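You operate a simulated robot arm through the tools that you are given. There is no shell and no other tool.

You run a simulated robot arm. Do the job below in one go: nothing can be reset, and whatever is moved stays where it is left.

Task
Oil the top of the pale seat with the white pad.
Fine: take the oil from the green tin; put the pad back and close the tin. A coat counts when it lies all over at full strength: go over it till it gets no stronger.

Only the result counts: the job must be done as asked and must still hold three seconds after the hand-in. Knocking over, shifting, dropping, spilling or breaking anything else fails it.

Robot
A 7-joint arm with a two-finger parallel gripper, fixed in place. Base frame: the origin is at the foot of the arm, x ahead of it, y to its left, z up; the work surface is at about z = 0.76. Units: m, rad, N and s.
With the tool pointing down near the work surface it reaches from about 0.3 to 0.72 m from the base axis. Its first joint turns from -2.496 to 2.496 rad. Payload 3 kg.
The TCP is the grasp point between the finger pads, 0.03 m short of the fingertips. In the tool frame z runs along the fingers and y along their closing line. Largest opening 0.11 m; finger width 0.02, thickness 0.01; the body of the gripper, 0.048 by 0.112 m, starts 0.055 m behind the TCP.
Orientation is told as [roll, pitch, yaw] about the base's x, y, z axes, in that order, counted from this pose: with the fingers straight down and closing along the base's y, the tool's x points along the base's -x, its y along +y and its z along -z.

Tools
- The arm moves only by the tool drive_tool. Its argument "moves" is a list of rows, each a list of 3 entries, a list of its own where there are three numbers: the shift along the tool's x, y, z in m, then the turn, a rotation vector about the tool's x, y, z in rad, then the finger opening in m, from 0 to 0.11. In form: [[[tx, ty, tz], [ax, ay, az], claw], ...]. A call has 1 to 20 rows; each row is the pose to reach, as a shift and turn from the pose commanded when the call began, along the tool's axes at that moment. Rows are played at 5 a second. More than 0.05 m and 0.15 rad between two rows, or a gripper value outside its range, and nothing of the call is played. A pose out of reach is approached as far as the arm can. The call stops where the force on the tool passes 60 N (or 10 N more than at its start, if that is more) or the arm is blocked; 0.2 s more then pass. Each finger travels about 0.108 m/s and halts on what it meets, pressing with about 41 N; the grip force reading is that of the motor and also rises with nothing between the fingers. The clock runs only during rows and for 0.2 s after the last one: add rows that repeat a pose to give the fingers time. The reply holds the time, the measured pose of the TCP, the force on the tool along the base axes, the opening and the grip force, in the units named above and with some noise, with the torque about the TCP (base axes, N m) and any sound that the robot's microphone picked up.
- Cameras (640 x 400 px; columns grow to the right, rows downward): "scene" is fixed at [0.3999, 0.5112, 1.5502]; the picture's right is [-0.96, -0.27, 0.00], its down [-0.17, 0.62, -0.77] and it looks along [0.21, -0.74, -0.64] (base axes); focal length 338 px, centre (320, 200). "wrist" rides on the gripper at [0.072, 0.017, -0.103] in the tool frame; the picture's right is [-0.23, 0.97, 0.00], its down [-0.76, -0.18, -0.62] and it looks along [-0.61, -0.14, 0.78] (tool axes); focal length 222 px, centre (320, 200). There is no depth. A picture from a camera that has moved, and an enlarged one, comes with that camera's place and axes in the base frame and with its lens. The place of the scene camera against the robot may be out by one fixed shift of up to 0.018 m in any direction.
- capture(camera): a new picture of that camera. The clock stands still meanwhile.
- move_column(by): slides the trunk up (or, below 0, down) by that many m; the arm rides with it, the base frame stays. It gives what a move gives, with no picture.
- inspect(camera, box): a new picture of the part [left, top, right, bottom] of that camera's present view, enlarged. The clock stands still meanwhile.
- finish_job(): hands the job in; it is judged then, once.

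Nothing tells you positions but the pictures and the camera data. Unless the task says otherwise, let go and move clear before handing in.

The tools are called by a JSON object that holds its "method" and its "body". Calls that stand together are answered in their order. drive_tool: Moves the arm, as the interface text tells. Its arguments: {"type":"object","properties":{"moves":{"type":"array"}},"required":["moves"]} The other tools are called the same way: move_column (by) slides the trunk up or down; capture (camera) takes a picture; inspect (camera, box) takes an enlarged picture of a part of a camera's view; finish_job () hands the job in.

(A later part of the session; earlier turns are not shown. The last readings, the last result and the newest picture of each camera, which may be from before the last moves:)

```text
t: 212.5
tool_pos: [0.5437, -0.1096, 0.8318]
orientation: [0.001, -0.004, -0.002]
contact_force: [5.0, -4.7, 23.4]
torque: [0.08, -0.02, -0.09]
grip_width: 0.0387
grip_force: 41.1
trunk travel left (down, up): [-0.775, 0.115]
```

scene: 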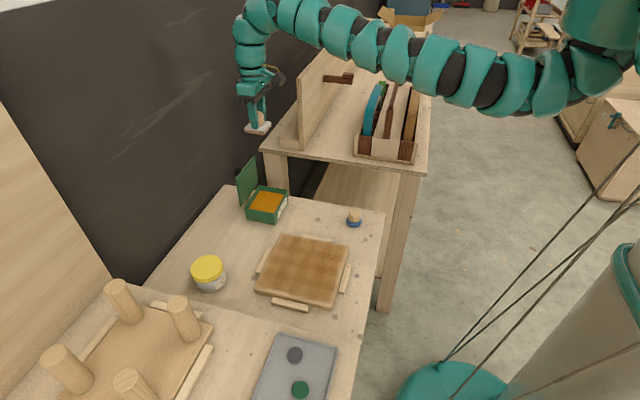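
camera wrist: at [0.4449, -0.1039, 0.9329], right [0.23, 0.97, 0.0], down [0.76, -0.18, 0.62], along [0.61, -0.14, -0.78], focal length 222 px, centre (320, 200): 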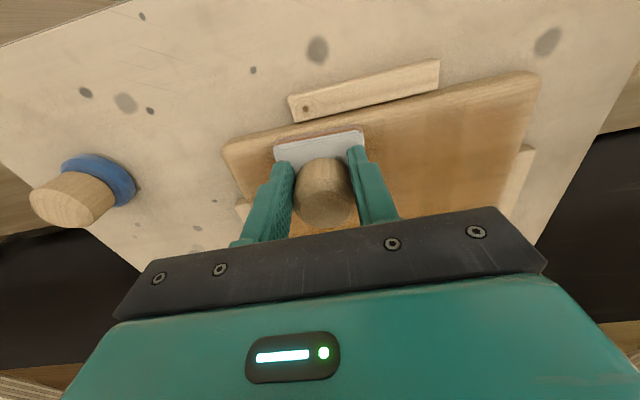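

Contact found (about 12–23 N). Repeating the near columns with proper pressure.

{"method": "drive_tool", "body": {"moves": [[[0, -0.025, 0], [0, 0, 0], 0.03], [[0, -0.048, 0], [0, 0, 0], 0.03], [[0, -0.0705, 0], [0, 0, 0], 0.03], [[0, -0.0705, -0.009], [0, 0, 0], 0.03], [[0.028, -0.0705, -0.009], [0, 0, 0], 0.03], [[0.028, -0.0705, 0], [0, 0, 0], 0.03], [[0.028, -0.047, 0], [0, 0, 0], 0.03], [[0.028, -0.0235, 0], [0, 0, 0], 0.03], [[0.028, 0, 0], [0, 0, 0], 0.03], [[0.028, 0.0235, 0], [0, 0, 0], 0.03], [[0.028, 0.047, 0], [0, 0, 0], 0.03], [[0.028, 0.0705, 0], [0, 0, 0], 0.03], [[0.028, 0.094, 0], [0, 0, 0], 0.03], [[0.028, 0.1175, 0], [0, 0, 0], 0.03], [[0.028, 0.1175, -0.009], [0, 0, 0], 0.03], [[0, 0.1175, -0.009], [0, 0, 0], 0.03], [[0, 0.1175, 0], [0, 0, 0], 0.03], [[0, 0.094, 0], [0, 0, 0], 0.03], [[0, 0.0705, 0], [0, 0, 0], 0.03], [[0, 0.047, 0], [0, 0, 0], 0.03]]}}

{"method": "inspect", "body": {"camera": "scene", "box": [245, 215, 365, 315]}}

```text
t: 216.7
tool_pos: [0.5441, -0.0593, 0.8307]
orientation: [0.001, -0.007, 0.0]
contact_force: [1.8, 13.1, 39.9]
torque: [0.33, 0.69, -0.22]
grip_width: 0.0387
grip_force: 41.4
trunk travel left (down, up): [-0.775, 0.115]
```

```text
4.00 times, centred on (305, 265) of scene
camera zoom: at [0.3999, 0.5112, 1.5502], right [-0.96, -0.27, 0.0], down [-0.17, 0.62, -0.77], along [0.21, -0.74, -0.64], focal length 1353 px, centre (380, -60)
```

zoom: 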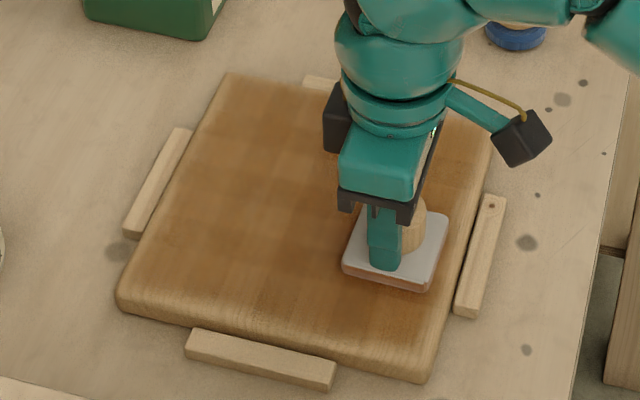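

{"method": "drive_tool", "body": {"moves": [[[0, -0.0235, -0.0012], [0, 0, 0], 0.03], [[0, -0.047, -0.0012], [0, 0, 0], 0.03], [[0, -0.0705, -0.0012], [0, 0, 0], 0.03], [[0, -0.094, -0.0012], [0, 0, 0], 0.03], [[0, -0.1207, -0.0012], [0, 0, 0], 0.03], [[0, -0.1207, -0.009], [0, 0, 0], 0.03], [[-0.028, -0.1207, -0.009], [0, 0, 0], 0.03], [[-0.028, -0.1207, -0.0012], [0, 0, 0], 0.03], [[-0.028, -0.097, -0.0012], [0, 0, 0], 0.03], [[-0.028, -0.0737, -0.0012], [0, 0, 0], 0.03], [[-0.028, -0.05, -0.0012], [0, 0, 0], 0.03], [[-0.028, -0.0267, -0.0012], [0, 0, 0], 0.03], [[-0.028, -0.003, -0.0012], [0, 0, 0], 0.03], [[-0.028, 0.0205, -0.0012], [0, 0, 0], 0.03], [[-0.028, 0.044, -0.0012], [0, 0, 0], 0.03], [[-0.028, 0.0675, -0.0012], [0, 0, 0], 0.03], [[-0.028, 0.0675, -0.009], [0, 0, 0], 0.03], [[-0.056, 0.0675, -0.009], [0, 0, 0], 0.03], [[-0.056, 0.0675, -0.0012], [0, 0, 0], 0.03], [[-0.056, 0.044, -0.0012], [0, 0, 0], 0.03]]}}

{"method": "inspect", "body": {"camera": "scene", "box": [245, 215, 365, 315]}}

```text
t: 220.9
tool_pos: [0.599, -0.0172, 0.8298]
orientation: [0.001, 0.0, -0.002]
contact_force: [0.3, -1.5, 0.7]
torque: [0.0, -0.08, -0.01]
grip_width: 0.0388
grip_force: 41.2
trunk travel left (down, up): [-0.775, 0.115]
```

```text
4.00 times, centred on (305, 265) of scene
camera zoom: at [0.3999, 0.5112, 1.5502], right [-0.96, -0.27, 0.0], down [-0.17, 0.62, -0.77], along [0.21, -0.74, -0.64], focal length 1353 px, centre (380, -60)
```

zoom: 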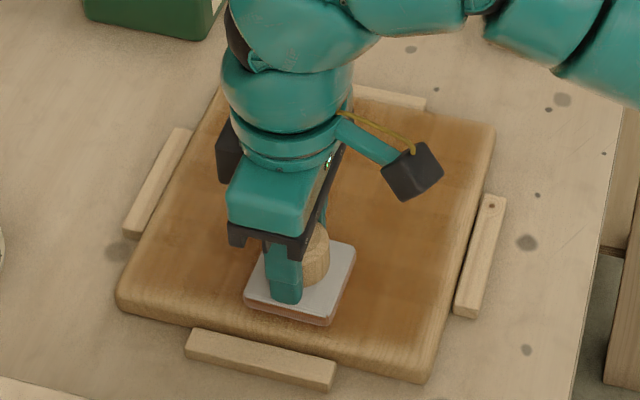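

{"method": "drive_tool", "body": {"moves": [[[0, 0, 0.0015], [0, 0, 0], 0.03], [[0, 0, 0.0015], [0, 0, 0], 0.03]]}}

{"method": "inspect", "body": {"camera": "scene", "box": [286, 262, 350, 302]}}

```text
t: 221.5
tool_pos: [0.599, -0.0159, 0.8296]
orientation: [0.0, -0.004, -0.002]
contact_force: [2.7, -1.7, 14.1]
torque: [-0.21, 0.04, 0.01]
grip_width: 0.0387
grip_force: 41.0
trunk travel left (down, up): [-0.775, 0.115]
```

```text
10.00 times, centred on (318, 282) of scene
camera zoom: at [0.3999, 0.5112, 1.5502], right [-0.96, -0.27, 0.0], down [-0.17, 0.62, -0.77], along [0.21, -0.74, -0.64], focal length 3382 px, centre (340, -620)
```

zoom: 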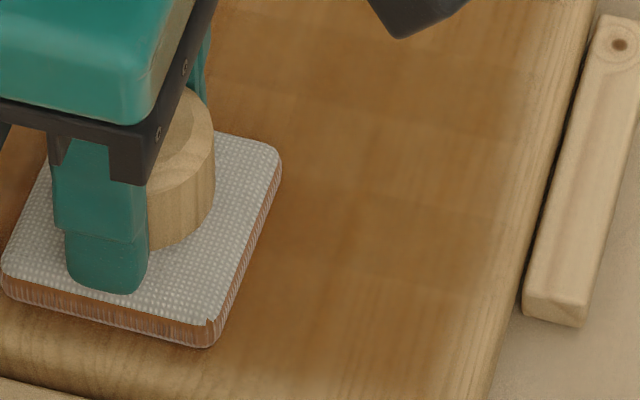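

{"method": "drive_tool", "body": {"moves": [[[0, -0.0235, 0], [0, 0, 0], 0.03], [[0, -0.047, 0], [0, 0, 0], 0.03], [[0, -0.0705, 0], [0, 0, 0], 0.03], [[0, -0.094, 0], [0, 0, 0], 0.03], [[0, -0.1175, 0], [0, 0, 0], 0.03], [[0, -0.141, 0], [0, 0, 0], 0.03], [[0, -0.1641, 0], [0, 0, 0], 0.03], [[0, -0.1641, -0.009], [0, 0, 0], 0.03], [[-0.028, -0.1641, -0.009], [0, 0, 0], 0.03], [[-0.028, -0.1641, 0], [0, 0, 0], 0.03], [[-0.028, -0.1406, 0], [0, 0, 0], 0.03], [[-0.028, -0.1171, 0], [0, 0, 0], 0.03], [[-0.028, -0.0936, 0], [0, 0, 0], 0.03], [[-0.028, -0.0701, 0], [0, 0, 0], 0.03], [[-0.028, -0.0466, 0], [0, 0, 0], 0.03], [[-0.028, -0.0231, 0], [0, 0, 0], 0.03], [[-0.028, 0.0004, 0], [0, 0, 0], 0.03], [[-0.028, 0.0239, 0], [0, 0, 0], 0.03]]}}

{"method": "inspect", "body": {"camera": "scene", "box": [245, 215, 365, 315]}}

```text
t: 225.3
tool_pos: [0.6269, 0.0026, 0.8305]
orientation: [-0.001, 0.0, -0.003]
contact_force: [0.5, -2.1, 5.6]
torque: [-0.09, -0.18, -0.05]
grip_width: 0.0388
grip_force: 41.2
trunk travel left (down, up): [-0.775, 0.115]
```

```text
4.00 times, centred on (305, 265) of scene
camera zoom: at [0.3999, 0.5112, 1.5502], right [-0.96, -0.27, 0.0], down [-0.17, 0.62, -0.77], along [0.21, -0.74, -0.64], focal length 1353 px, centre (380, -60)
```

zoom: 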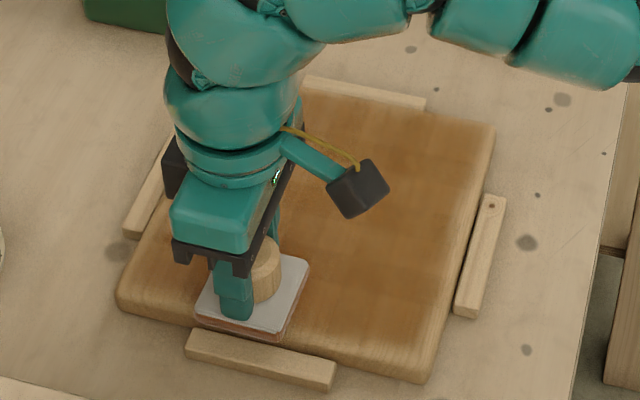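

{"method": "inspect", "body": {"camera": "scene", "box": [296, 232, 360, 272]}}

{"method": "inspect", "body": {"camera": "scene", "box": [292, 268, 356, 308]}}

```text
10.00 times, centred on (328, 252) of scene
camera zoom: at [0.3999, 0.5112, 1.5502], right [-0.96, -0.27, 0.0], down [-0.17, 0.62, -0.77], along [0.21, -0.74, -0.64], focal length 3382 px, centre (240, -320)
```

zoom: 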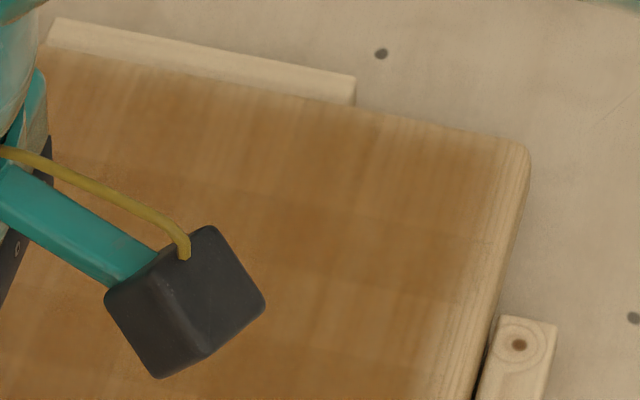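

```text
10.00 times, centred on (324, 288) of scene
camera zoom: at [0.3999, 0.5112, 1.5502], right [-0.96, -0.27, 0.0], down [-0.17, 0.62, -0.77], along [0.21, -0.74, -0.64], focal length 3382 px, centre (280, -680)
```

zoom: 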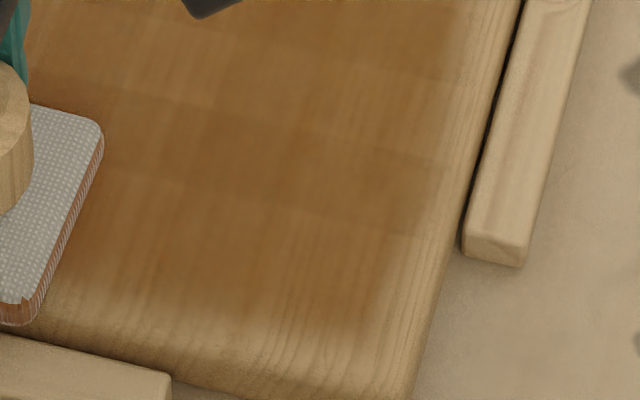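

The -x half is now smoother, so the coat was still gaining strength there. Faint bands remain, so I'll recharge the pad and do another full slow pass.

{"method": "drive_tool", "body": {"moves": [[[0, 0, -0.02], [0, 0, 0], 0.03], [[-0.015, -0.03, -0.035], [0, 0, 0], 0.03], [[-0.03, -0.07, -0.04], [0, 0, 0], 0.03], [[-0.045, -0.11, -0.045], [0, 0, 0], 0.03], [[-0.056, -0.155, -0.05], [0, 0, 0], 0.03], [[-0.064, -0.193, -0.075], [0, 0, 0], 0.03], [[-0.075, -0.223, -0.11], [0, 0, 0], 0.03], [[-0.09, -0.248, -0.15], [0, 0, 0], 0.03], [[-0.11, -0.268, -0.19], [0, 0, 0], 0.03], [[-0.135, -0.278, -0.23], [0, 0, 0], 0.03], [[-0.16, -0.288, -0.265], [0, 0, 0], 0.03], [[-0.171, -0.291, -0.3], [0, 0, 0], 0.03], [[-0.171, -0.291, -0.3], [0, 0, 0], 0.03]]}}

{"method": "inspect", "body": {"camera": "scene", "box": [245, 215, 365, 315]}}

{"method": "move_column", "body": {"by": -0.24}}

{"method": "capture", "body": {"camera": "wrist"}}

{"method": "inspect", "body": {"camera": "scene", "box": [226, 155, 306, 205]}}

```text
t: 228.1
tool_pos: [0.7986, -0.2849, 1.1272]
orientation: [0.002, 0.0, -0.001]
contact_force: [0.6, 0.9, -0.9]
torque: [-0.06, 0.04, 0.0]
grip_width: 0.0385
grip_force: 40.9
trunk travel left (down, up): [-0.775, 0.115]
```

```text
4.00 times, centred on (305, 265) of scene
camera zoom: at [0.3999, 0.5112, 1.5502], right [-0.96, -0.27, 0.0], down [-0.17, 0.62, -0.77], along [0.21, -0.74, -0.64], focal length 1353 px, centre (380, -60)
```

zoom: 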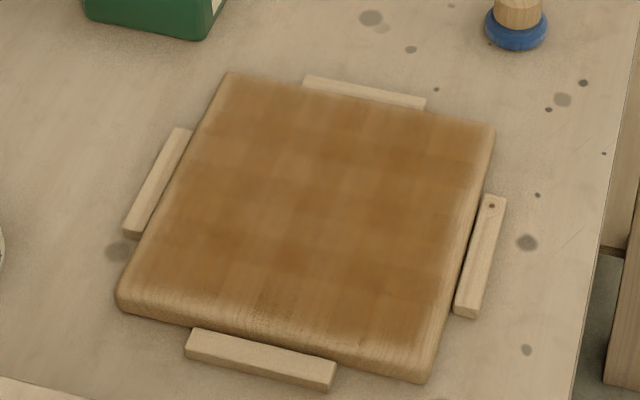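

```text
t: 230.6
tool_pos: [0.7978, -0.2848, 0.8883]
orientation: [0.0, 0.001, -0.002]
contact_force: [1.1, -0.2, -1.0]
torque: [0.01, 0.02, -0.01]
grip_width: 0.0387
grip_force: 40.7
trunk travel left (down, up): [-0.535, 0.355]
```

```text
taken
camera wrist: at [0.724, -0.2686, 0.9916], right [0.23, 0.97, 0.0], down [0.76, -0.18, 0.62], along [0.61, -0.14, -0.78], focal length 222 px, centre (320, 200)
```

wrist: 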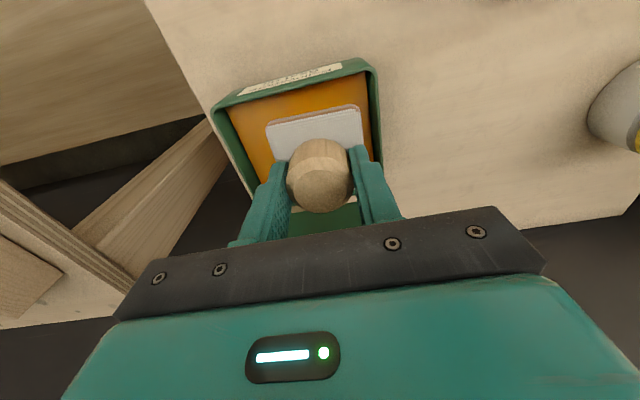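

```text
8.00 times, centred on (266, 180) of scene
camera zoom: at [0.3999, 0.5112, 1.5502], right [-0.96, -0.27, 0.0], down [-0.17, 0.62, -0.77], along [0.21, -0.74, -0.64], focal length 2706 px, centre (752, 360)
```

zoom: 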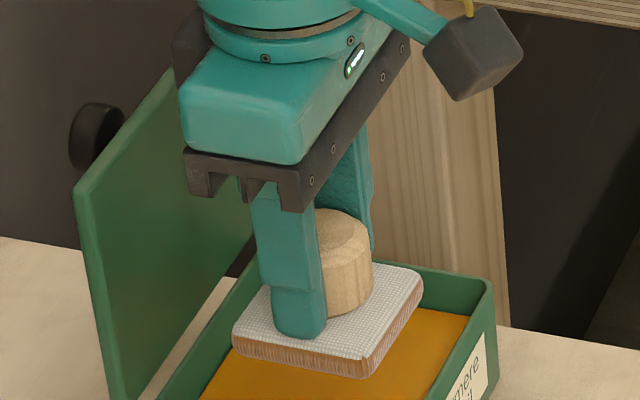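

The pad is still brown and loaded, and with no arm overhead the seat looks just like after the earlier pass. I'll look closely once more at the film without the arm in the way.

{"method": "inspect", "body": {"camera": "scene", "box": [270, 230, 342, 275]}}

{"method": "inspect", "body": {"camera": "scene", "box": [262, 262, 334, 307]}}

```text
8.89 times, centred on (306, 252) of scene
camera zoom: at [0.3999, 0.5112, 1.5502], right [-0.96, -0.27, 0.0], down [-0.17, 0.62, -0.77], along [0.21, -0.74, -0.64], focal length 3006 px, centre (444, -267)
```

zoom: 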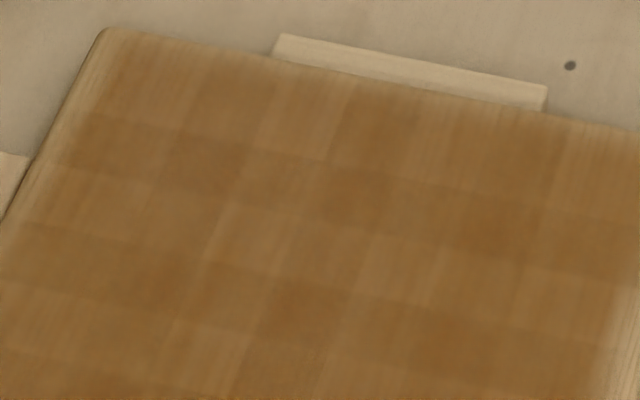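

```text
8.89 times, centred on (298, 284) of scene
camera zoom: at [0.3999, 0.5112, 1.5502], right [-0.96, -0.27, 0.0], down [-0.17, 0.62, -0.77], along [0.21, -0.74, -0.64], focal length 3006 px, centre (516, -551)
```

zoom: 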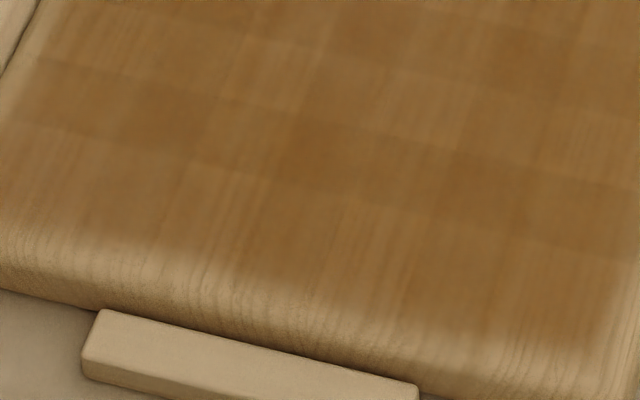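

The tartan-like pattern is perfectly regular and the same as after the first pass, so it looks like texture rather than uneven oil. As a last safeguard I'll dip once more and make one more complete, properly pressed pass.

{"method": "drive_tool", "body": {"moves": [[[0, -0.002, 0.012], [0, 0, 0], 0.03], [[0, -0.002, 0.025], [0, 0, 0], 0.03], [[0, -0.002, 0.037], [0, 0, 0], 0.03], [[0, -0.002, 0.0435], [0, 0, 0], 0.03], [[0, -0.002, 0.0465], [0, 0, 0], 0.03], [[0, -0.002, 0.0465], [0, 0, 0], 0.03], [[0, -0.002, 0.0465], [0, 0, 0], 0.03], [[0, -0.002, 0.0465], [0, 0, 0], 0.03]]}}

{"method": "drive_tool", "body": {"moves": [[[0, 0, -0.01], [0, 0, 0], 0.03], [[0, 0, -0.03], [0, 0, 0], 0.03], [[0, 0, -0.047], [0, 0, 0], 0.03], [[0, 0, -0.047], [0, 0, 0], 0.03]]}}

{"method": "inspect", "body": {"camera": "scene", "box": [226, 155, 306, 205]}}

{"method": "move_column", "body": {"by": 0.24}}

```text
t: 232.4
tool_pos: [0.7974, -0.2869, 0.8414]
orientation: [-0.004, -0.003, -0.003]
contact_force: [2.6, -0.6, 16.4]
torque: [0.13, -0.1, -0.03]
grip_width: 0.039
grip_force: 41.2
trunk travel left (down, up): [-0.535, 0.355]
```

```text
t: 233.4
tool_pos: [0.7976, -0.2887, 0.8869]
orientation: [0.001, 0.001, -0.003]
contact_force: [0.9, 0.1, -1.1]
torque: [0.0, 0.0, 0.03]
grip_width: 0.0387
grip_force: 40.8
trunk travel left (down, up): [-0.535, 0.355]
```

```text
8.00 times, centred on (266, 180) of scene
camera zoom: at [0.3999, 0.5112, 1.5502], right [-0.96, -0.27, 0.0], down [-0.17, 0.62, -0.77], along [0.21, -0.74, -0.64], focal length 2706 px, centre (752, 360)
```

zoom: 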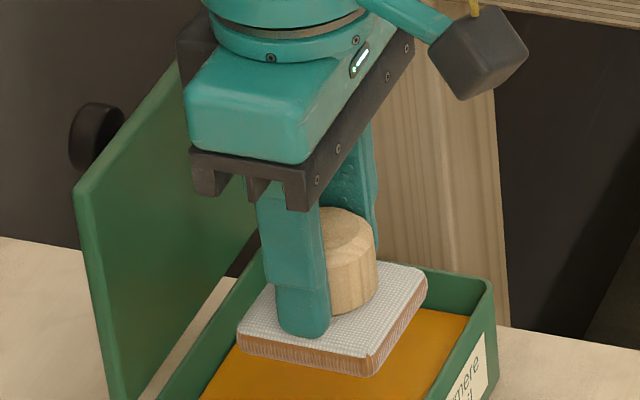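

```text
t: 235.9
tool_pos: [0.7971, -0.2879, 1.1262]
orientation: [0.0, 0.0, -0.001]
contact_force: [0.0, 0.6, -1.2]
torque: [0.03, -0.01, 0.0]
grip_width: 0.0387
grip_force: 40.9
trunk travel left (down, up): [-0.775, 0.115]
```

The pad looks equally brown before and after this dip, so the last passes used no oil and the coat was taking no more. With the pad loaded I'll do one final pass anyway, starting at the far edge.

{"method": "drive_tool", "body": {"moves": [[[0.015, 0.008, 0.04], [0, 0, 0], 0.03], [[0.035, 0.018, 0.08], [0, 0, 0], 0.03], [[0.052, 0.028, 0.12], [0, 0, 0], 0.03], [[0.065, 0.04, 0.16], [0, 0, 0], 0.03], [[0.075, 0.058, 0.2], [0, 0, 0], 0.03], [[0.083, 0.08, 0.24], [0, 0, 0], 0.03], [[0.089, 0.104, 0.275], [0, 0, 0], 0.03], [[0.089, 0.104, 0.29], [0, 0, 0], 0.03], [[0.089, 0.104, 0.294], [0, 0, 0], 0.03], [[0.089, 0.104, 0.294], [0, 0, 0], 0.03]]}}

{"method": "drive_tool", "body": {"moves": [[[0, 0, 0.002], [0, 0, 0], 0.03], [[0, 0, 0.002], [0, 0, 0], 0.03]]}}

{"method": "drive_tool", "body": {"moves": [[[0, 0, 0.0015], [0, 0, 0], 0.03], [[0, 0, 0.0015], [0, 0, 0], 0.03]]}}

```text
t: 238.1
tool_pos: [0.7094, -0.1844, 0.835]
orientation: [0.0, 0.001, -0.002]
contact_force: [0.2, 0.1, -0.5]
torque: [0.0, -0.02, -0.01]
grip_width: 0.0385
grip_force: 41.3
trunk travel left (down, up): [-0.775, 0.115]
```

```text
t: 238.7
tool_pos: [0.7086, -0.1853, 0.8319]
orientation: [0.0, -0.001, -0.002]
contact_force: [0.1, 1.0, -1.0]
torque: [0.04, 0.0, 0.0]
grip_width: 0.0384
grip_force: 41.3
trunk travel left (down, up): [-0.775, 0.115]
```

```text
t: 239.3
tool_pos: [0.7099, -0.1853, 0.8309]
orientation: [0.001, -0.002, -0.002]
contact_force: [0.8, -0.2, 4.2]
torque: [0.04, -0.08, -0.05]
grip_width: 0.0385
grip_force: 41.0
trunk travel left (down, up): [-0.775, 0.115]
```

{"method": "drive_tool", "body": {"moves": [[[0, 0, 0.0014], [0, 0, 0], 0.03], [[0, 0.0246, 0.0014], [0, 0, 0], 0.03], [[0, 0.0492, 0.0014], [0, 0, 0], 0.03], [[0, 0.0738, 0.0014], [0, 0, 0], 0.03], [[0, 0.0984, 0.0014], [0, 0, 0], 0.03], [[0, 0.123, 0.0014], [0, 0, 0], 0.03], [[0, 0.1476, 0.0014], [0, 0, 0], 0.03], [[0, 0.1722, 0.0014], [0, 0, 0], 0.03], [[0, 0.1968, 0.0014], [0, 0, 0], 0.03], [[0, 0.1968, -0.008], [0, 0, 0], 0.03], [[0.028, 0.1968, -0.008], [0, 0, 0], 0.03], [[0.028, 0.1968, 0.0014], [0, 0, 0], 0.03], [[0.028, 0.1722, 0.0014], [0, 0, 0], 0.03], [[0.028, 0.1476, 0.0014], [0, 0, 0], 0.03], [[0.028, 0.123, 0.0014], [0, 0, 0], 0.03], [[0.028, 0.0984, 0.0014], [0, 0, 0], 0.03], [[0.028, 0.0738, 0.0014], [0, 0, 0], 0.03], [[0.028, 0.0492, 0.0014], [0, 0, 0], 0.03], [[0.028, 0.0246, 0.0014], [0, 0, 0], 0.03], [[0.028, 0, 0.0014], [0, 0, 0], 0.03]]}}

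{"method": "drive_tool", "body": {"moves": [[[0, 0, -0.008], [0, 0, 0], 0.03], [[0.028, 0, -0.008], [0, 0, 0], 0.03], [[0.028, 0, 0], [0, 0, 0], 0.03], [[0.028, 0.0246, 0], [0, 0, 0], 0.03], [[0.028, 0.0492, 0], [0, 0, 0], 0.03], [[0.028, 0.0738, 0], [0, 0, 0], 0.03], [[0.028, 0.0984, 0], [0, 0, 0], 0.03], [[0.028, 0.123, 0], [0, 0, 0], 0.03], [[0.028, 0.1476, 0], [0, 0, 0], 0.03], [[0.028, 0.1722, 0], [0, 0, 0], 0.03], [[0.028, 0.1968, 0], [0, 0, 0], 0.03]]}}

{"method": "inspect", "body": {"camera": "scene", "box": [245, 215, 365, 315]}}

```text
t: 243.5
tool_pos: [0.6801, -0.1851, 0.829]
orientation: [0.0, -0.004, -0.002]
contact_force: [-0.1, 9.0, 27.6]
torque: [0.78, -0.14, 0.03]
grip_width: 0.0388
grip_force: 41.1
trunk travel left (down, up): [-0.775, 0.115]
```

```text
t: 245.9
tool_pos: [0.6486, 0.0121, 0.8292]
orientation: [-0.002, -0.001, -0.001]
contact_force: [-0.3, -12.6, 37.1]
torque: [-0.92, 0.06, 0.04]
grip_width: 0.0389
grip_force: 40.8
trunk travel left (down, up): [-0.775, 0.115]
```

```text
4.00 times, centred on (305, 265) of scene
camera zoom: at [0.3999, 0.5112, 1.5502], right [-0.96, -0.27, 0.0], down [-0.17, 0.62, -0.77], along [0.21, -0.74, -0.64], focal length 1353 px, centre (380, -60)
```

zoom: 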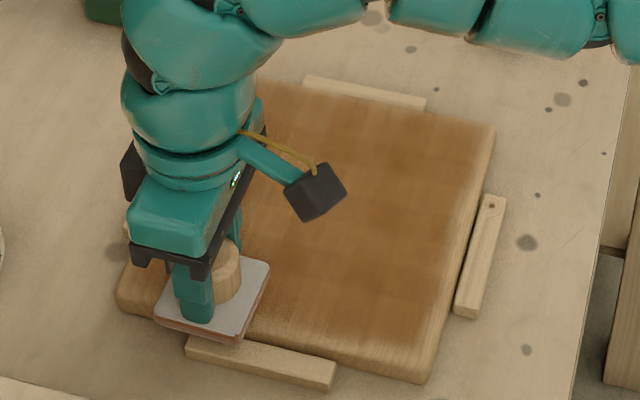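

{"method": "drive_tool", "body": {"moves": [[[0, 0, -0.009], [0, 0, 0], 0.03], [[0.028, 0, -0.009], [0, 0, 0], 0.03], [[0.028, 0, -0.001], [0, 0, 0], 0.03], [[0.028, -0.0246, -0.001], [0, 0, 0], 0.03], [[0.028, -0.0492, -0.001], [0, 0, 0], 0.03], [[0.028, -0.0738, -0.001], [0, 0, 0], 0.03], [[0.028, -0.0984, -0.001], [0, 0, 0], 0.03], [[0.028, -0.123, -0.001], [0, 0, 0], 0.03], [[0.028, -0.1476, -0.001], [0, 0, 0], 0.03], [[0.028, -0.1722, -0.001], [0, 0, 0], 0.03], [[0.028, -0.1968, -0.001], [0, 0, 0], 0.03], [[0.028, -0.1968, -0.009], [0, 0, 0], 0.03], [[0.056, -0.1968, -0.009], [0, 0, 0], 0.03], [[0.056, -0.1968, -0.001], [0, 0, 0], 0.03], [[0.056, -0.1722, -0.001], [0, 0, 0], 0.03], [[0.056, -0.1476, -0.001], [0, 0, 0], 0.03], [[0.056, -0.123, -0.001], [0, 0, 0], 0.03], [[0.056, -0.0984, -0.001], [0, 0, 0], 0.03], [[0.056, -0.0738, -0.001], [0, 0, 0], 0.03], [[0.056, -0.0492, -0.001], [0, 0, 0], 0.03]]}}

{"method": "drive_tool", "body": {"moves": [[[0, 0.0246, 0], [0, 0, 0], 0.03], [[0, 0.0492, 0], [0, 0, 0], 0.03], [[0, 0.0492, -0.008], [0, 0, 0], 0.03], [[0.028, 0.0492, -0.008], [0, 0, 0], 0.03], [[0.028, 0.0492, 0], [0, 0, 0], 0.03], [[0.028, 0.0246, 0], [0, 0, 0], 0.03], [[0.028, 0, 0], [0, 0, 0], 0.03], [[0.028, -0.0246, 0], [0, 0, 0], 0.03], [[0.028, -0.0492, 0], [0, 0, 0], 0.03], [[0.028, -0.0738, 0], [0, 0, 0], 0.03], [[0.028, -0.0984, 0], [0, 0, 0], 0.03], [[0.028, -0.123, 0], [0, 0, 0], 0.03], [[0.028, -0.1476, 0], [0, 0, 0], 0.03]]}}

{"method": "inspect", "body": {"camera": "scene", "box": [245, 215, 365, 315]}}

```text
t: 250.1
tool_pos: [0.5958, -0.036, 0.8295]
orientation: [0.0, -0.002, -0.002]
contact_force: [0.3, -7.8, 22.3]
torque: [-0.39, -0.16, 0.03]
grip_width: 0.0385
grip_force: 41.4
trunk travel left (down, up): [-0.775, 0.115]
```

```text
t: 252.9
tool_pos: [0.5677, -0.1815, 0.8297]
orientation: [0.0, -0.005, -0.001]
contact_force: [1.2, 14.0, 39.5]
torque: [1.02, 0.21, -0.11]
grip_width: 0.0389
grip_force: 41.1
trunk travel left (down, up): [-0.775, 0.115]
```

```text
4.00 times, centred on (305, 265) of scene
camera zoom: at [0.3999, 0.5112, 1.5502], right [-0.96, -0.27, 0.0], down [-0.17, 0.62, -0.77], along [0.21, -0.74, -0.64], focal length 1353 px, centre (380, -60)
```

zoom: 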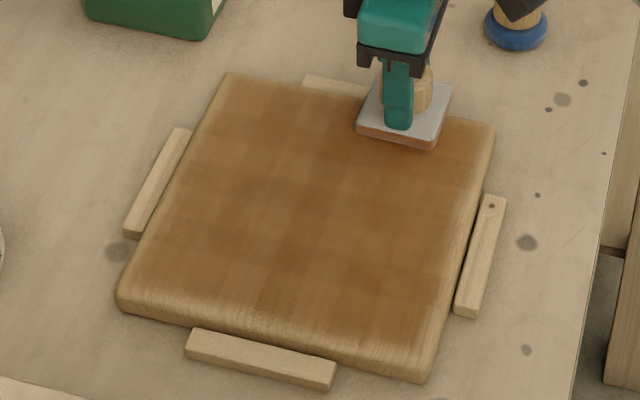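

{"method": "drive_tool", "body": {"moves": [[[0, 0, -0.009], [0, 0, 0], 0.03], [[0.028, 0, -0.009], [0, 0, 0], 0.03], [[0.028, 0, -0.0013], [0, 0, 0], 0.03], [[0.028, 0.0246, -0.0013], [0, 0, 0], 0.03], [[0.028, 0.0492, -0.0013], [0, 0, 0], 0.03], [[0.028, 0.0738, -0.0013], [0, 0, 0], 0.03], [[0.028, 0.0984, -0.0013], [0, 0, 0], 0.03], [[0.028, 0.123, -0.0013], [0, 0, 0], 0.03], [[0.028, 0.1476, -0.0013], [0, 0, 0], 0.03], [[0.028, 0.1722, -0.0013], [0, 0, 0], 0.03], [[0.028, 0.1948, -0.0013], [0, 0, 0], 0.03], [[0.028, 0.1948, -0.009], [0, 0, 0], 0.03], [[0.052, 0.1948, -0.009], [0, 0, 0], 0.03], [[0.052, 0.1948, -0.0013], [0, 0, 0], 0.03], [[0.052, 0.1722, -0.0013], [0, 0, 0], 0.03], [[0.052, 0.1476, -0.0013], [0, 0, 0], 0.03], [[0.052, 0.123, -0.0013], [0, 0, 0], 0.03], [[0.052, 0.0984, -0.0013], [0, 0, 0], 0.03], [[0.052, 0.0738, -0.0013], [0, 0, 0], 0.03], [[0.052, 0.0492, -0.0013], [0, 0, 0], 0.03]]}}

{"method": "drive_tool", "body": {"moves": [[[0, -0.0246, 0], [0, 0, 0], 0.03], [[0, -0.0492, 0], [0, 0, 0], 0.03], [[0, -0.0492, -0.01], [0, 0, 0], 0.03], [[-0.02, -0.0492, -0.03], [0, 0, 0], 0.03], [[-0.02, -0.0492, -0.03], [0, 0, 0], 0.03]]}}

{"method": "inspect", "body": {"camera": "wrist", "box": [200, 50, 440, 220]}}

{"method": "inspect", "body": {"camera": "scene", "box": [245, 215, 365, 315]}}

```text
t: 257.1
tool_pos: [0.5172, -0.1326, 0.8302]
orientation: [0.0, -0.002, -0.001]
contact_force: [0.8, 4.3, 9.8]
torque: [0.2, -0.14, 0.07]
grip_width: 0.0385
grip_force: 41.0
trunk travel left (down, up): [-0.775, 0.115]
```

```text
t: 258.3
tool_pos: [0.5347, -0.1849, 0.8594]
orientation: [0.0, -0.001, 0.0]
contact_force: [0.0, 0.6, -0.4]
torque: [0.0, 0.03, -0.01]
grip_width: 0.0387
grip_force: 40.5
trunk travel left (down, up): [-0.775, 0.115]
```

```text
2.35 times, centred on (320, 135) of wrist
camera zoom: at [0.4606, -0.1682, 0.9633], right [0.23, 0.97, 0.0], down [0.76, -0.18, 0.62], along [0.61, -0.14, -0.78], focal length 523 px, centre (320, 353)
```

zoom: 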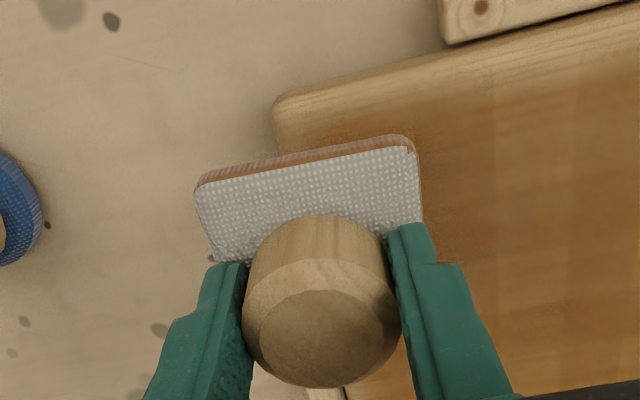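

```text
4.00 times, centred on (305, 265) of scene
camera zoom: at [0.3999, 0.5112, 1.5502], right [-0.96, -0.27, 0.0], down [-0.17, 0.62, -0.77], along [0.21, -0.74, -0.64], focal length 1353 px, centre (380, -60)
```

zoom: 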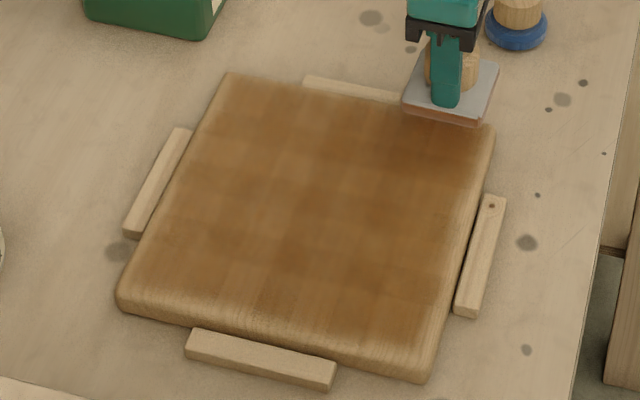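

The film is unchanged again by this full pass with a loaded pad, so the coat is at full strength. Now I'll take the pad back above its original spot at (0.650, -0.3195).

{"method": "drive_tool", "body": {"moves": [[[-0.03, -0.03, -0.006], [0, 0, 0], 0.03], [[-0.06, -0.06, -0.01], [0, 0, 0], 0.03], [[-0.09, -0.095, -0.01], [0, 0, 0], 0.03], [[-0.1153, -0.1346, -0.005], [0, 0, 0], 0.03], [[-0.1153, -0.1346, 0.015], [0, 0, 0], 0.03], [[-0.1153, -0.1346, 0.03], [0, 0, 0], 0.03], [[-0.1153, -0.1346, 0.03], [0, 0, 0], 0.03]]}}

{"method": "capture", "body": {"camera": "wrist"}}

{"method": "inspect", "body": {"camera": "scene", "box": [280, 180, 360, 230]}}

```text
t: 259.9
tool_pos: [0.6501, -0.3175, 0.8296]
orientation: [-0.001, 0.0, -0.002]
contact_force: [0.2, -0.5, 0.2]
torque: [0.01, 0.0, -0.01]
grip_width: 0.0389
grip_force: 41.0
trunk travel left (down, up): [-0.775, 0.115]
```

```text
taken
camera wrist: at [0.5766, -0.3011, 0.9326], right [0.23, 0.97, 0.0], down [0.76, -0.18, 0.62], along [0.61, -0.14, -0.78], focal length 222 px, centre (320, 200)
```

wrist: 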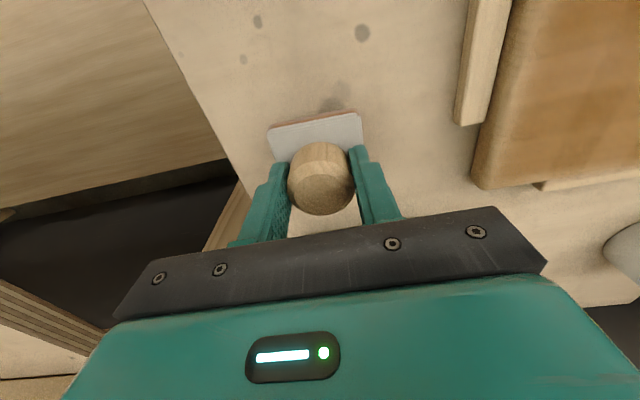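

```text
8.00 times, centred on (320, 205) of scene
camera zoom: at [0.3999, 0.5112, 1.5502], right [-0.96, -0.27, 0.0], down [-0.17, 0.62, -0.77], along [0.21, -0.74, -0.64], focal length 2706 px, centre (320, 160)
```

zoom: 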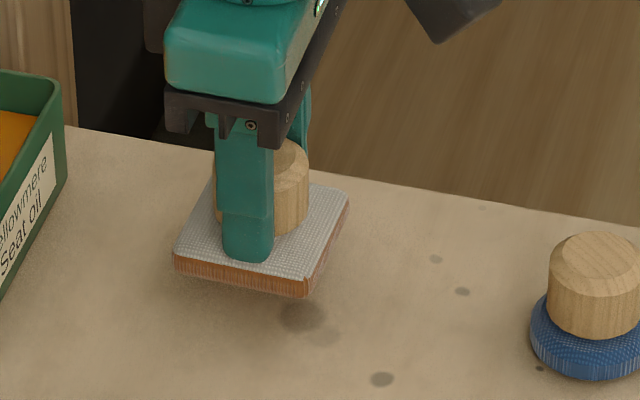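

Above the home spot; I'll lower gently until the pad rests on the table.

{"method": "drive_tool", "body": {"moves": [[[0.0005, -0.0015, 0.008], [0, 0, 0], 0.03], [[0.0005, -0.0015, 0.014], [0, 0, 0], 0.03], [[0.0005, -0.0015, 0.0175], [0, 0, 0], 0.03], [[0.0005, -0.0015, 0.0175], [0, 0, 0], 0.03]]}}

{"method": "inspect", "body": {"camera": "scene", "box": [280, 180, 360, 230]}}

```text
t: 260.9
tool_pos: [0.6495, -0.3197, 0.8131]
orientation: [-0.001, 0.001, -0.002]
contact_force: [0.4, -0.1, -0.9]
torque: [0.0, 0.03, 0.02]
grip_width: 0.0386
grip_force: 40.9
trunk travel left (down, up): [-0.775, 0.115]
```

```text
8.00 times, centred on (320, 205) of scene
camera zoom: at [0.3999, 0.5112, 1.5502], right [-0.96, -0.27, 0.0], down [-0.17, 0.62, -0.77], along [0.21, -0.74, -0.64], focal length 2706 px, centre (320, 160)
```

zoom: 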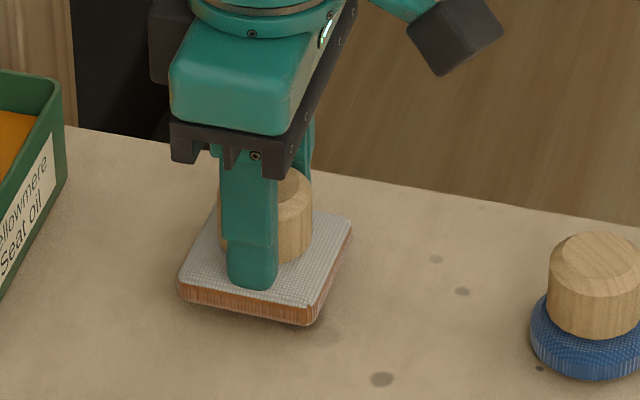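

{"method": "drive_tool", "body": {"moves": [[[0.0015, 0, 0.0015], [0, 0, 0], 0.03], [[0.0015, 0, 0.003], [0, 0, 0], 0.03], [[0.0015, 0, 0.003], [0, 0, 0], 0.03]]}}

{"method": "inspect", "body": {"camera": "scene", "box": [280, 180, 360, 230]}}

```text
t: 261.7
tool_pos: [0.6499, -0.3206, 0.8081]
orientation: [-0.001, 0.0, -0.001]
contact_force: [-0.3, -0.6, -0.8]
torque: [-0.01, 0.0, 0.03]
grip_width: 0.0386
grip_force: 40.7
trunk travel left (down, up): [-0.775, 0.115]
```

```text
8.00 times, centred on (320, 205) of scene
camera zoom: at [0.3999, 0.5112, 1.5502], right [-0.96, -0.27, 0.0], down [-0.17, 0.62, -0.77], along [0.21, -0.74, -0.64], focal length 2706 px, centre (320, 160)
```

zoom: 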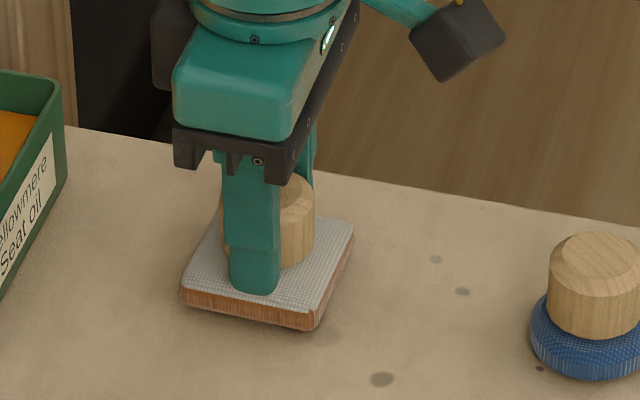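

{"method": "drive_tool", "body": {"moves": [[[0, 0, 0.0015], [0, 0, 0], 0.03], [[0, 0, 0.0015], [0, 0, 0], 0.03]]}}

{"method": "drive_tool", "body": {"moves": [[[0, 0, 0.001], [0, 0, 0], 0.03], [[0, 0, 0.001], [0, 0, 0], 0.03]]}}

```text
t: 262.3
tool_pos: [0.6475, -0.3186, 0.8104]
orientation: [0.0, 0.001, -0.002]
contact_force: [-0.1, -0.1, -0.6]
torque: [-0.02, -0.01, 0.04]
grip_width: 0.0387
grip_force: 40.9
trunk travel left (down, up): [-0.775, 0.115]
```

```text
t: 262.9
tool_pos: [0.6493, -0.3202, 0.8071]
orientation: [0.0, 0.0, -0.001]
contact_force: [-0.3, 0.3, -0.3]
torque: [0.0, 0.02, 0.01]
grip_width: 0.0387
grip_force: 41.2
trunk travel left (down, up): [-0.775, 0.115]
```

{"method": "drive_tool", "body": {"moves": [[[0, 0, 0.001], [0, 0, 0], 0.03], [[0, 0, 0.001], [0, 0, 0], 0.03]]}}

{"method": "drive_tool", "body": {"moves": [[[0, 0, 0.001], [0, 0, 0], 0.03], [[0, 0, 0.001], [0, 0, 0], 0.03]]}}

{"method": "inspect", "body": {"camera": "scene", "box": [280, 180, 360, 230]}}

```text
t: 263.5
tool_pos: [0.6475, -0.3193, 0.8069]
orientation: [0.0, 0.001, -0.003]
contact_force: [0.7, 0.4, 0.5]
torque: [0.0, -0.03, 0.02]
grip_width: 0.0385
grip_force: 40.7
trunk travel left (down, up): [-0.775, 0.115]
```

```text
t: 264.1
tool_pos: [0.6499, -0.3199, 0.8059]
orientation: [0.0, -0.001, -0.003]
contact_force: [-0.1, 0.2, 2.1]
torque: [-0.01, 0.05, 0.0]
grip_width: 0.0387
grip_force: 40.7
trunk travel left (down, up): [-0.775, 0.115]
```

```text
8.00 times, centred on (320, 205) of scene
camera zoom: at [0.3999, 0.5112, 1.5502], right [-0.96, -0.27, 0.0], down [-0.17, 0.62, -0.77], along [0.21, -0.74, -0.64], focal length 2706 px, centre (320, 160)
```

zoom: 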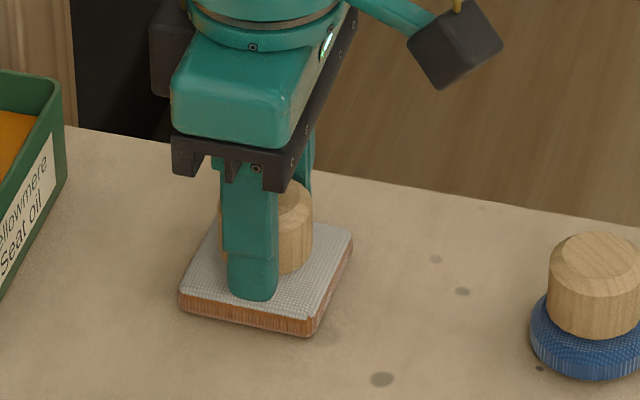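

The pad rests on the table at its home spot (contact 2 N, within about 2 mm). Releasing and rising straight up.

{"method": "drive_tool", "body": {"moves": [[[0, 0, 0], [0, 0, 0], 0.05], [[0, 0, 0], [0, 0, 0], 0.085], [[0, 0, 0], [0, 0, 0], 0.085], [[0, 0, -0.03], [0, 0, 0], 0.085], [[0, 0, -0.06], [0, 0, 0], 0.085], [[0, 0, -0.09], [0, 0, 0], 0.085], [[0, 0, -0.09], [0, 0, 0], 0.085]]}}

{"method": "capture", "body": {"camera": "wrist"}}

{"method": "inspect", "body": {"camera": "scene", "box": [280, 180, 360, 230]}}

```text
t: 265.7
tool_pos: [0.648, -0.3213, 0.8952]
orientation: [0.001, 0.0, -0.001]
contact_force: [-0.1, -0.7, 0.4]
torque: [0.02, 0.01, -0.03]
grip_width: 0.0852
grip_force: 0.1
trunk travel left (down, up): [-0.775, 0.115]
```

```text
taken
camera wrist: at [0.5743, -0.3047, 0.9982], right [0.23, 0.97, 0.0], down [0.76, -0.18, 0.62], along [0.61, -0.14, -0.78], focal length 222 px, centre (320, 200)
```

wrist: 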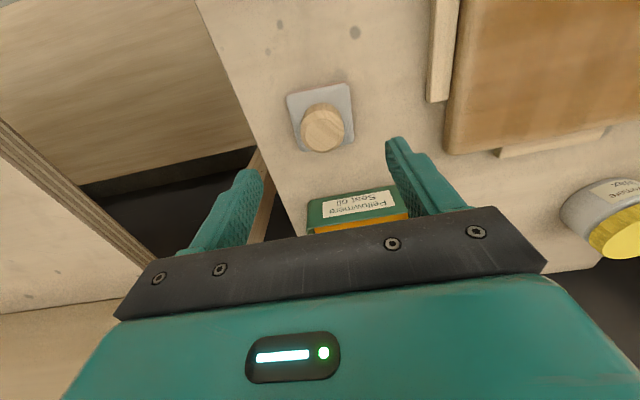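

```text
8.00 times, centred on (320, 205) of scene
camera zoom: at [0.3999, 0.5112, 1.5502], right [-0.96, -0.27, 0.0], down [-0.17, 0.62, -0.77], along [0.21, -0.74, -0.64], focal length 2706 px, centre (320, 160)
```

zoom: 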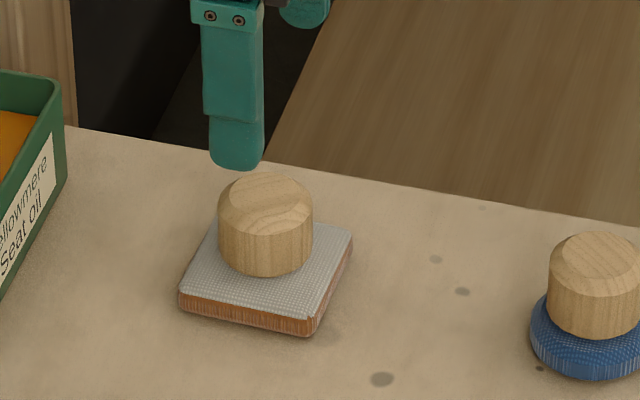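

The pad is back and free. Now to close the tin: I'll straddle the lid's top edge with open fingers and lower it gently along the hinge arc. First I'll go up and roll the hand 90° again.

{"method": "drive_tool", "body": {"moves": [[[-0.01, 0.004, -0.03], [0, 0, 0], 0.085], [[-0.025, 0.009, -0.07], [0, 0, 0], 0.07], [[-0.042, 0.015, -0.11], [0, 0, 0], 0.05], [[-0.06, 0.022, -0.15], [0, 0, 0], 0.05], [[-0.08, 0.029, -0.19], [0, 0, 0], 0.05], [[-0.097, 0.036, -0.235], [0, 0, 0], 0.05], [[-0.097, 0.036, -0.235], [0, 0, 0], 0.05]]}}

{"method": "drive_tool", "body": {"moves": [[[0, 0, 0], [0, 0, 0.14], 0.05], [[0, 0, 0], [0, 0, 0.28], 0.05], [[0, 0, 0], [0, 0, 0.42], 0.05], [[0, 0, 0], [0, 0, 0.56], 0.05], [[0, 0, 0], [0, 0, 0.7], 0.05], [[0, 0, 0], [0, 0, 0.84], 0.05], [[0, 0, 0], [0, 0, 0.98], 0.05], [[0, 0, 0], [0, 0, 1.12], 0.05], [[0, 0, 0], [0, 0, 1.26], 0.05], [[0, 0, 0], [0, 0, 1.4], 0.05], [[0, 0, 0], [0, 0, 1.5], 0.05], [[0, 0, 0], [0, 0, 1.5708], 0.05], [[0, 0, 0], [0, 0, 1.5708], 0.05]]}}

{"method": "inspect", "body": {"camera": "scene", "box": [204, 150, 300, 210]}}

{"method": "capture", "body": {"camera": "wrist"}}

```text
t: 267.3
tool_pos: [0.7461, -0.2872, 1.129]
orientation: [-0.002, 0.001, -0.003]
contact_force: [0.1, 0.4, 0.1]
torque: [0.03, 0.0, 0.03]
grip_width: 0.0502
grip_force: 0.0
trunk travel left (down, up): [-0.775, 0.115]
```

```text
t: 270.1
tool_pos: [0.7465, -0.2836, 1.1305]
orientation: [0.001, 0.0, -1.572]
contact_force: [0.4, -0.2, -0.6]
torque: [0.0, 0.02, -0.01]
grip_width: 0.0502
grip_force: 0.0
trunk travel left (down, up): [-0.775, 0.115]
```

```text
6.67 times, centred on (252, 180) of scene
camera zoom: at [0.3999, 0.5112, 1.5502], right [-0.96, -0.27, 0.0], down [-0.17, 0.62, -0.77], along [0.21, -0.74, -0.64], focal length 2255 px, centre (773, 333)
```

zoom: 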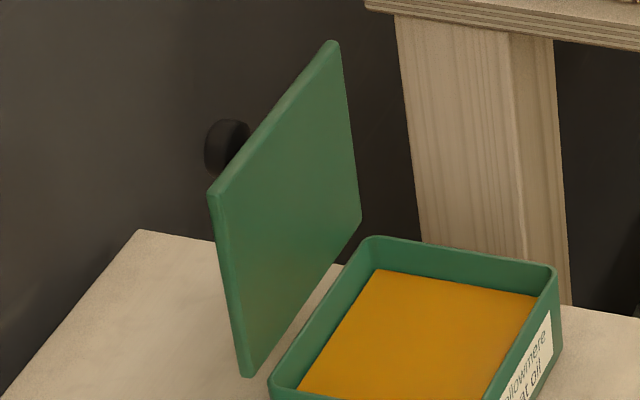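

```text
taken
camera wrist: at [0.7624, -0.2124, 1.2332], right [0.97, -0.23, 0.0], down [-0.18, -0.76, 0.62], along [-0.14, -0.61, -0.78], focal length 222 px, centre (320, 200)
```

wrist: 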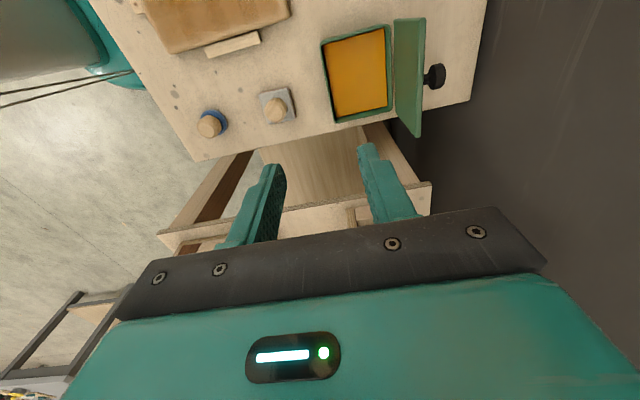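

The lid stands at about 90–92° with its top edge near x 0.870, z 0.931. I'll lower the trunk, tilt 28° outward, and stop just short of straddling its edge, beside the knob.

{"method": "move_column", "body": {"by": -0.1}}

{"method": "drive_tool", "body": {"moves": [[[0.006, 0.024, 0.0], [-0.122, 0, 0], 0.05], [[0.012, 0.048, 0.005], [-0.244, 0, 0], 0.05], [[0.018, 0.072, 0.02], [-0.367, 0, 0], 0.05], [[0.0236, 0.0955, 0.04], [-0.489, 0, 0], 0.05], [[0.0236, 0.0955, 0.04], [-0.489, 0, 0], 0.05]]}}

{"method": "capture", "body": {"camera": "wrist"}}

{"method": "inspect", "body": {"camera": "scene", "box": [204, 130, 300, 190]}}

```text
t: 271.4
tool_pos: [0.7457, -0.2843, 1.0303]
orientation: [-0.001, -0.001, -1.573]
contact_force: [0.8, 0.5, -0.1]
torque: [0.0, -0.04, 0.03]
grip_width: 0.0502
grip_force: 0.1
trunk travel left (down, up): [-0.675, 0.215]
```

```text
t: 272.6
tool_pos: [0.8417, -0.2604, 0.9899]
orientation: [0.489, 0.0, -1.573]
contact_force: [0.0, 0.1, -0.1]
torque: [0.01, 0.01, -0.03]
grip_width: 0.0501
grip_force: 0.1
trunk travel left (down, up): [-0.675, 0.215]
```

```text
taken
camera wrist: at [0.8066, -0.1884, 1.0893], right [0.86, -0.23, 0.46], down [-0.45, -0.76, 0.47], along [0.24, -0.61, -0.76], focal length 222 px, centre (320, 200)
```

wrist: 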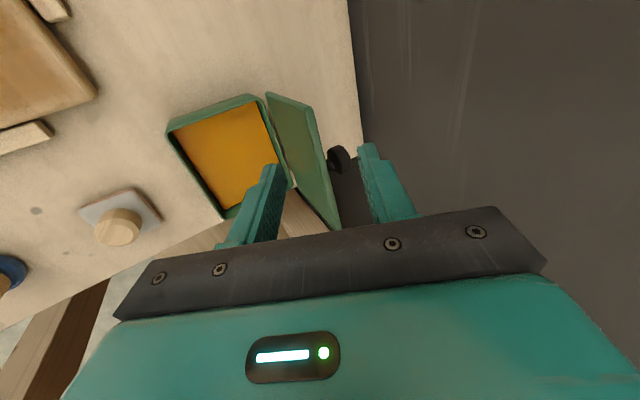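

```text
6.67 times, centred on (252, 160) of scene
camera zoom: at [0.3999, 0.5112, 1.5502], right [-0.96, -0.27, 0.0], down [-0.17, 0.62, -0.77], along [0.21, -0.74, -0.64], focal length 2255 px, centre (773, 467)
```

zoom: 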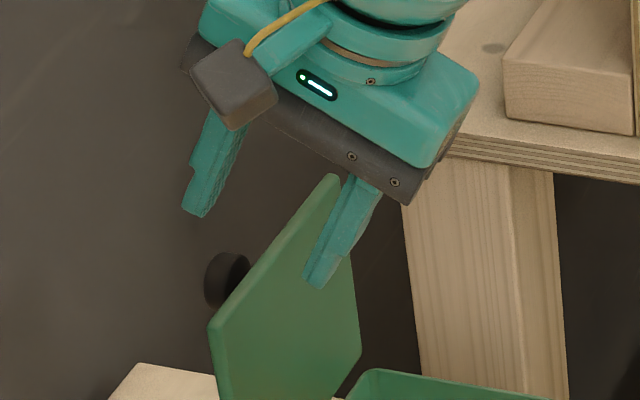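

The lid's edge lies between the two fingers, so I'll move in along the finger direction to straddle it.

{"method": "drive_tool", "body": {"moves": [[[0, 0, 0.014], [0, 0, 0], 0.05], [[0, 0, 0.028], [0, 0, 0], 0.05], [[0, 0, 0.042], [0, 0, 0], 0.05], [[0, 0, 0.042], [0, 0, 0], 0.05]]}}

{"method": "inspect", "body": {"camera": "wrist", "box": [200, 60, 440, 210]}}

{"method": "inspect", "body": {"camera": "scene", "box": [204, 140, 300, 200]}}

```text
t: 273.6
tool_pos: [0.8621, -0.2609, 0.9542]
orientation: [0.49, 0.001, -1.575]
contact_force: [-0.2, 0.1, -0.9]
torque: [-0.01, 0.0, -0.02]
grip_width: 0.0501
grip_force: 0.0
trunk travel left (down, up): [-0.675, 0.215]
```

```text
2.67 times, centred on (320, 135) of wrist
camera zoom: at [0.8265, -0.1871, 1.0531], right [0.86, -0.23, 0.46], down [-0.45, -0.76, 0.47], along [0.24, -0.61, -0.76], focal length 592 px, centre (320, 373)
```

zoom: 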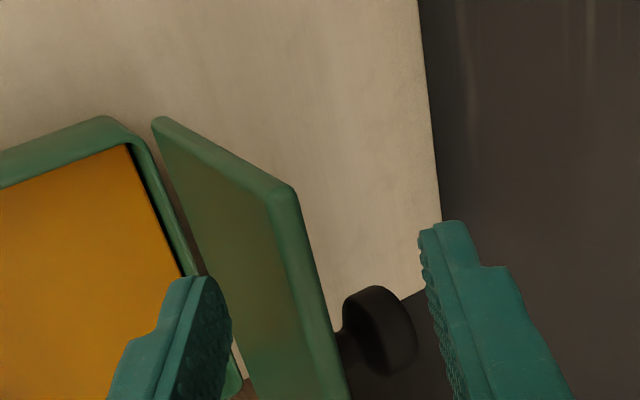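

```text
6.67 times, centred on (252, 170) of scene
camera zoom: at [0.3999, 0.5112, 1.5502], right [-0.96, -0.27, 0.0], down [-0.17, 0.62, -0.77], along [0.21, -0.74, -0.64], focal length 2255 px, centre (773, 400)
```

zoom: 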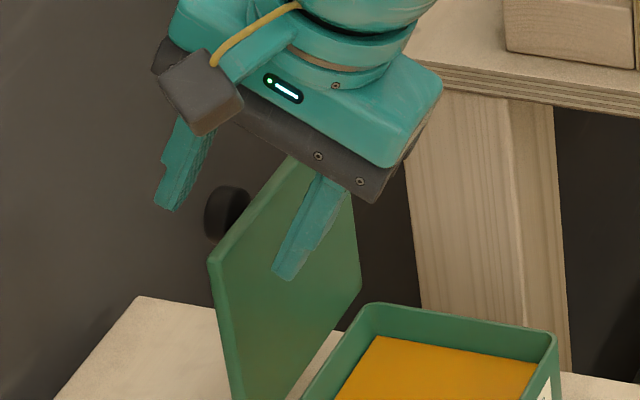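

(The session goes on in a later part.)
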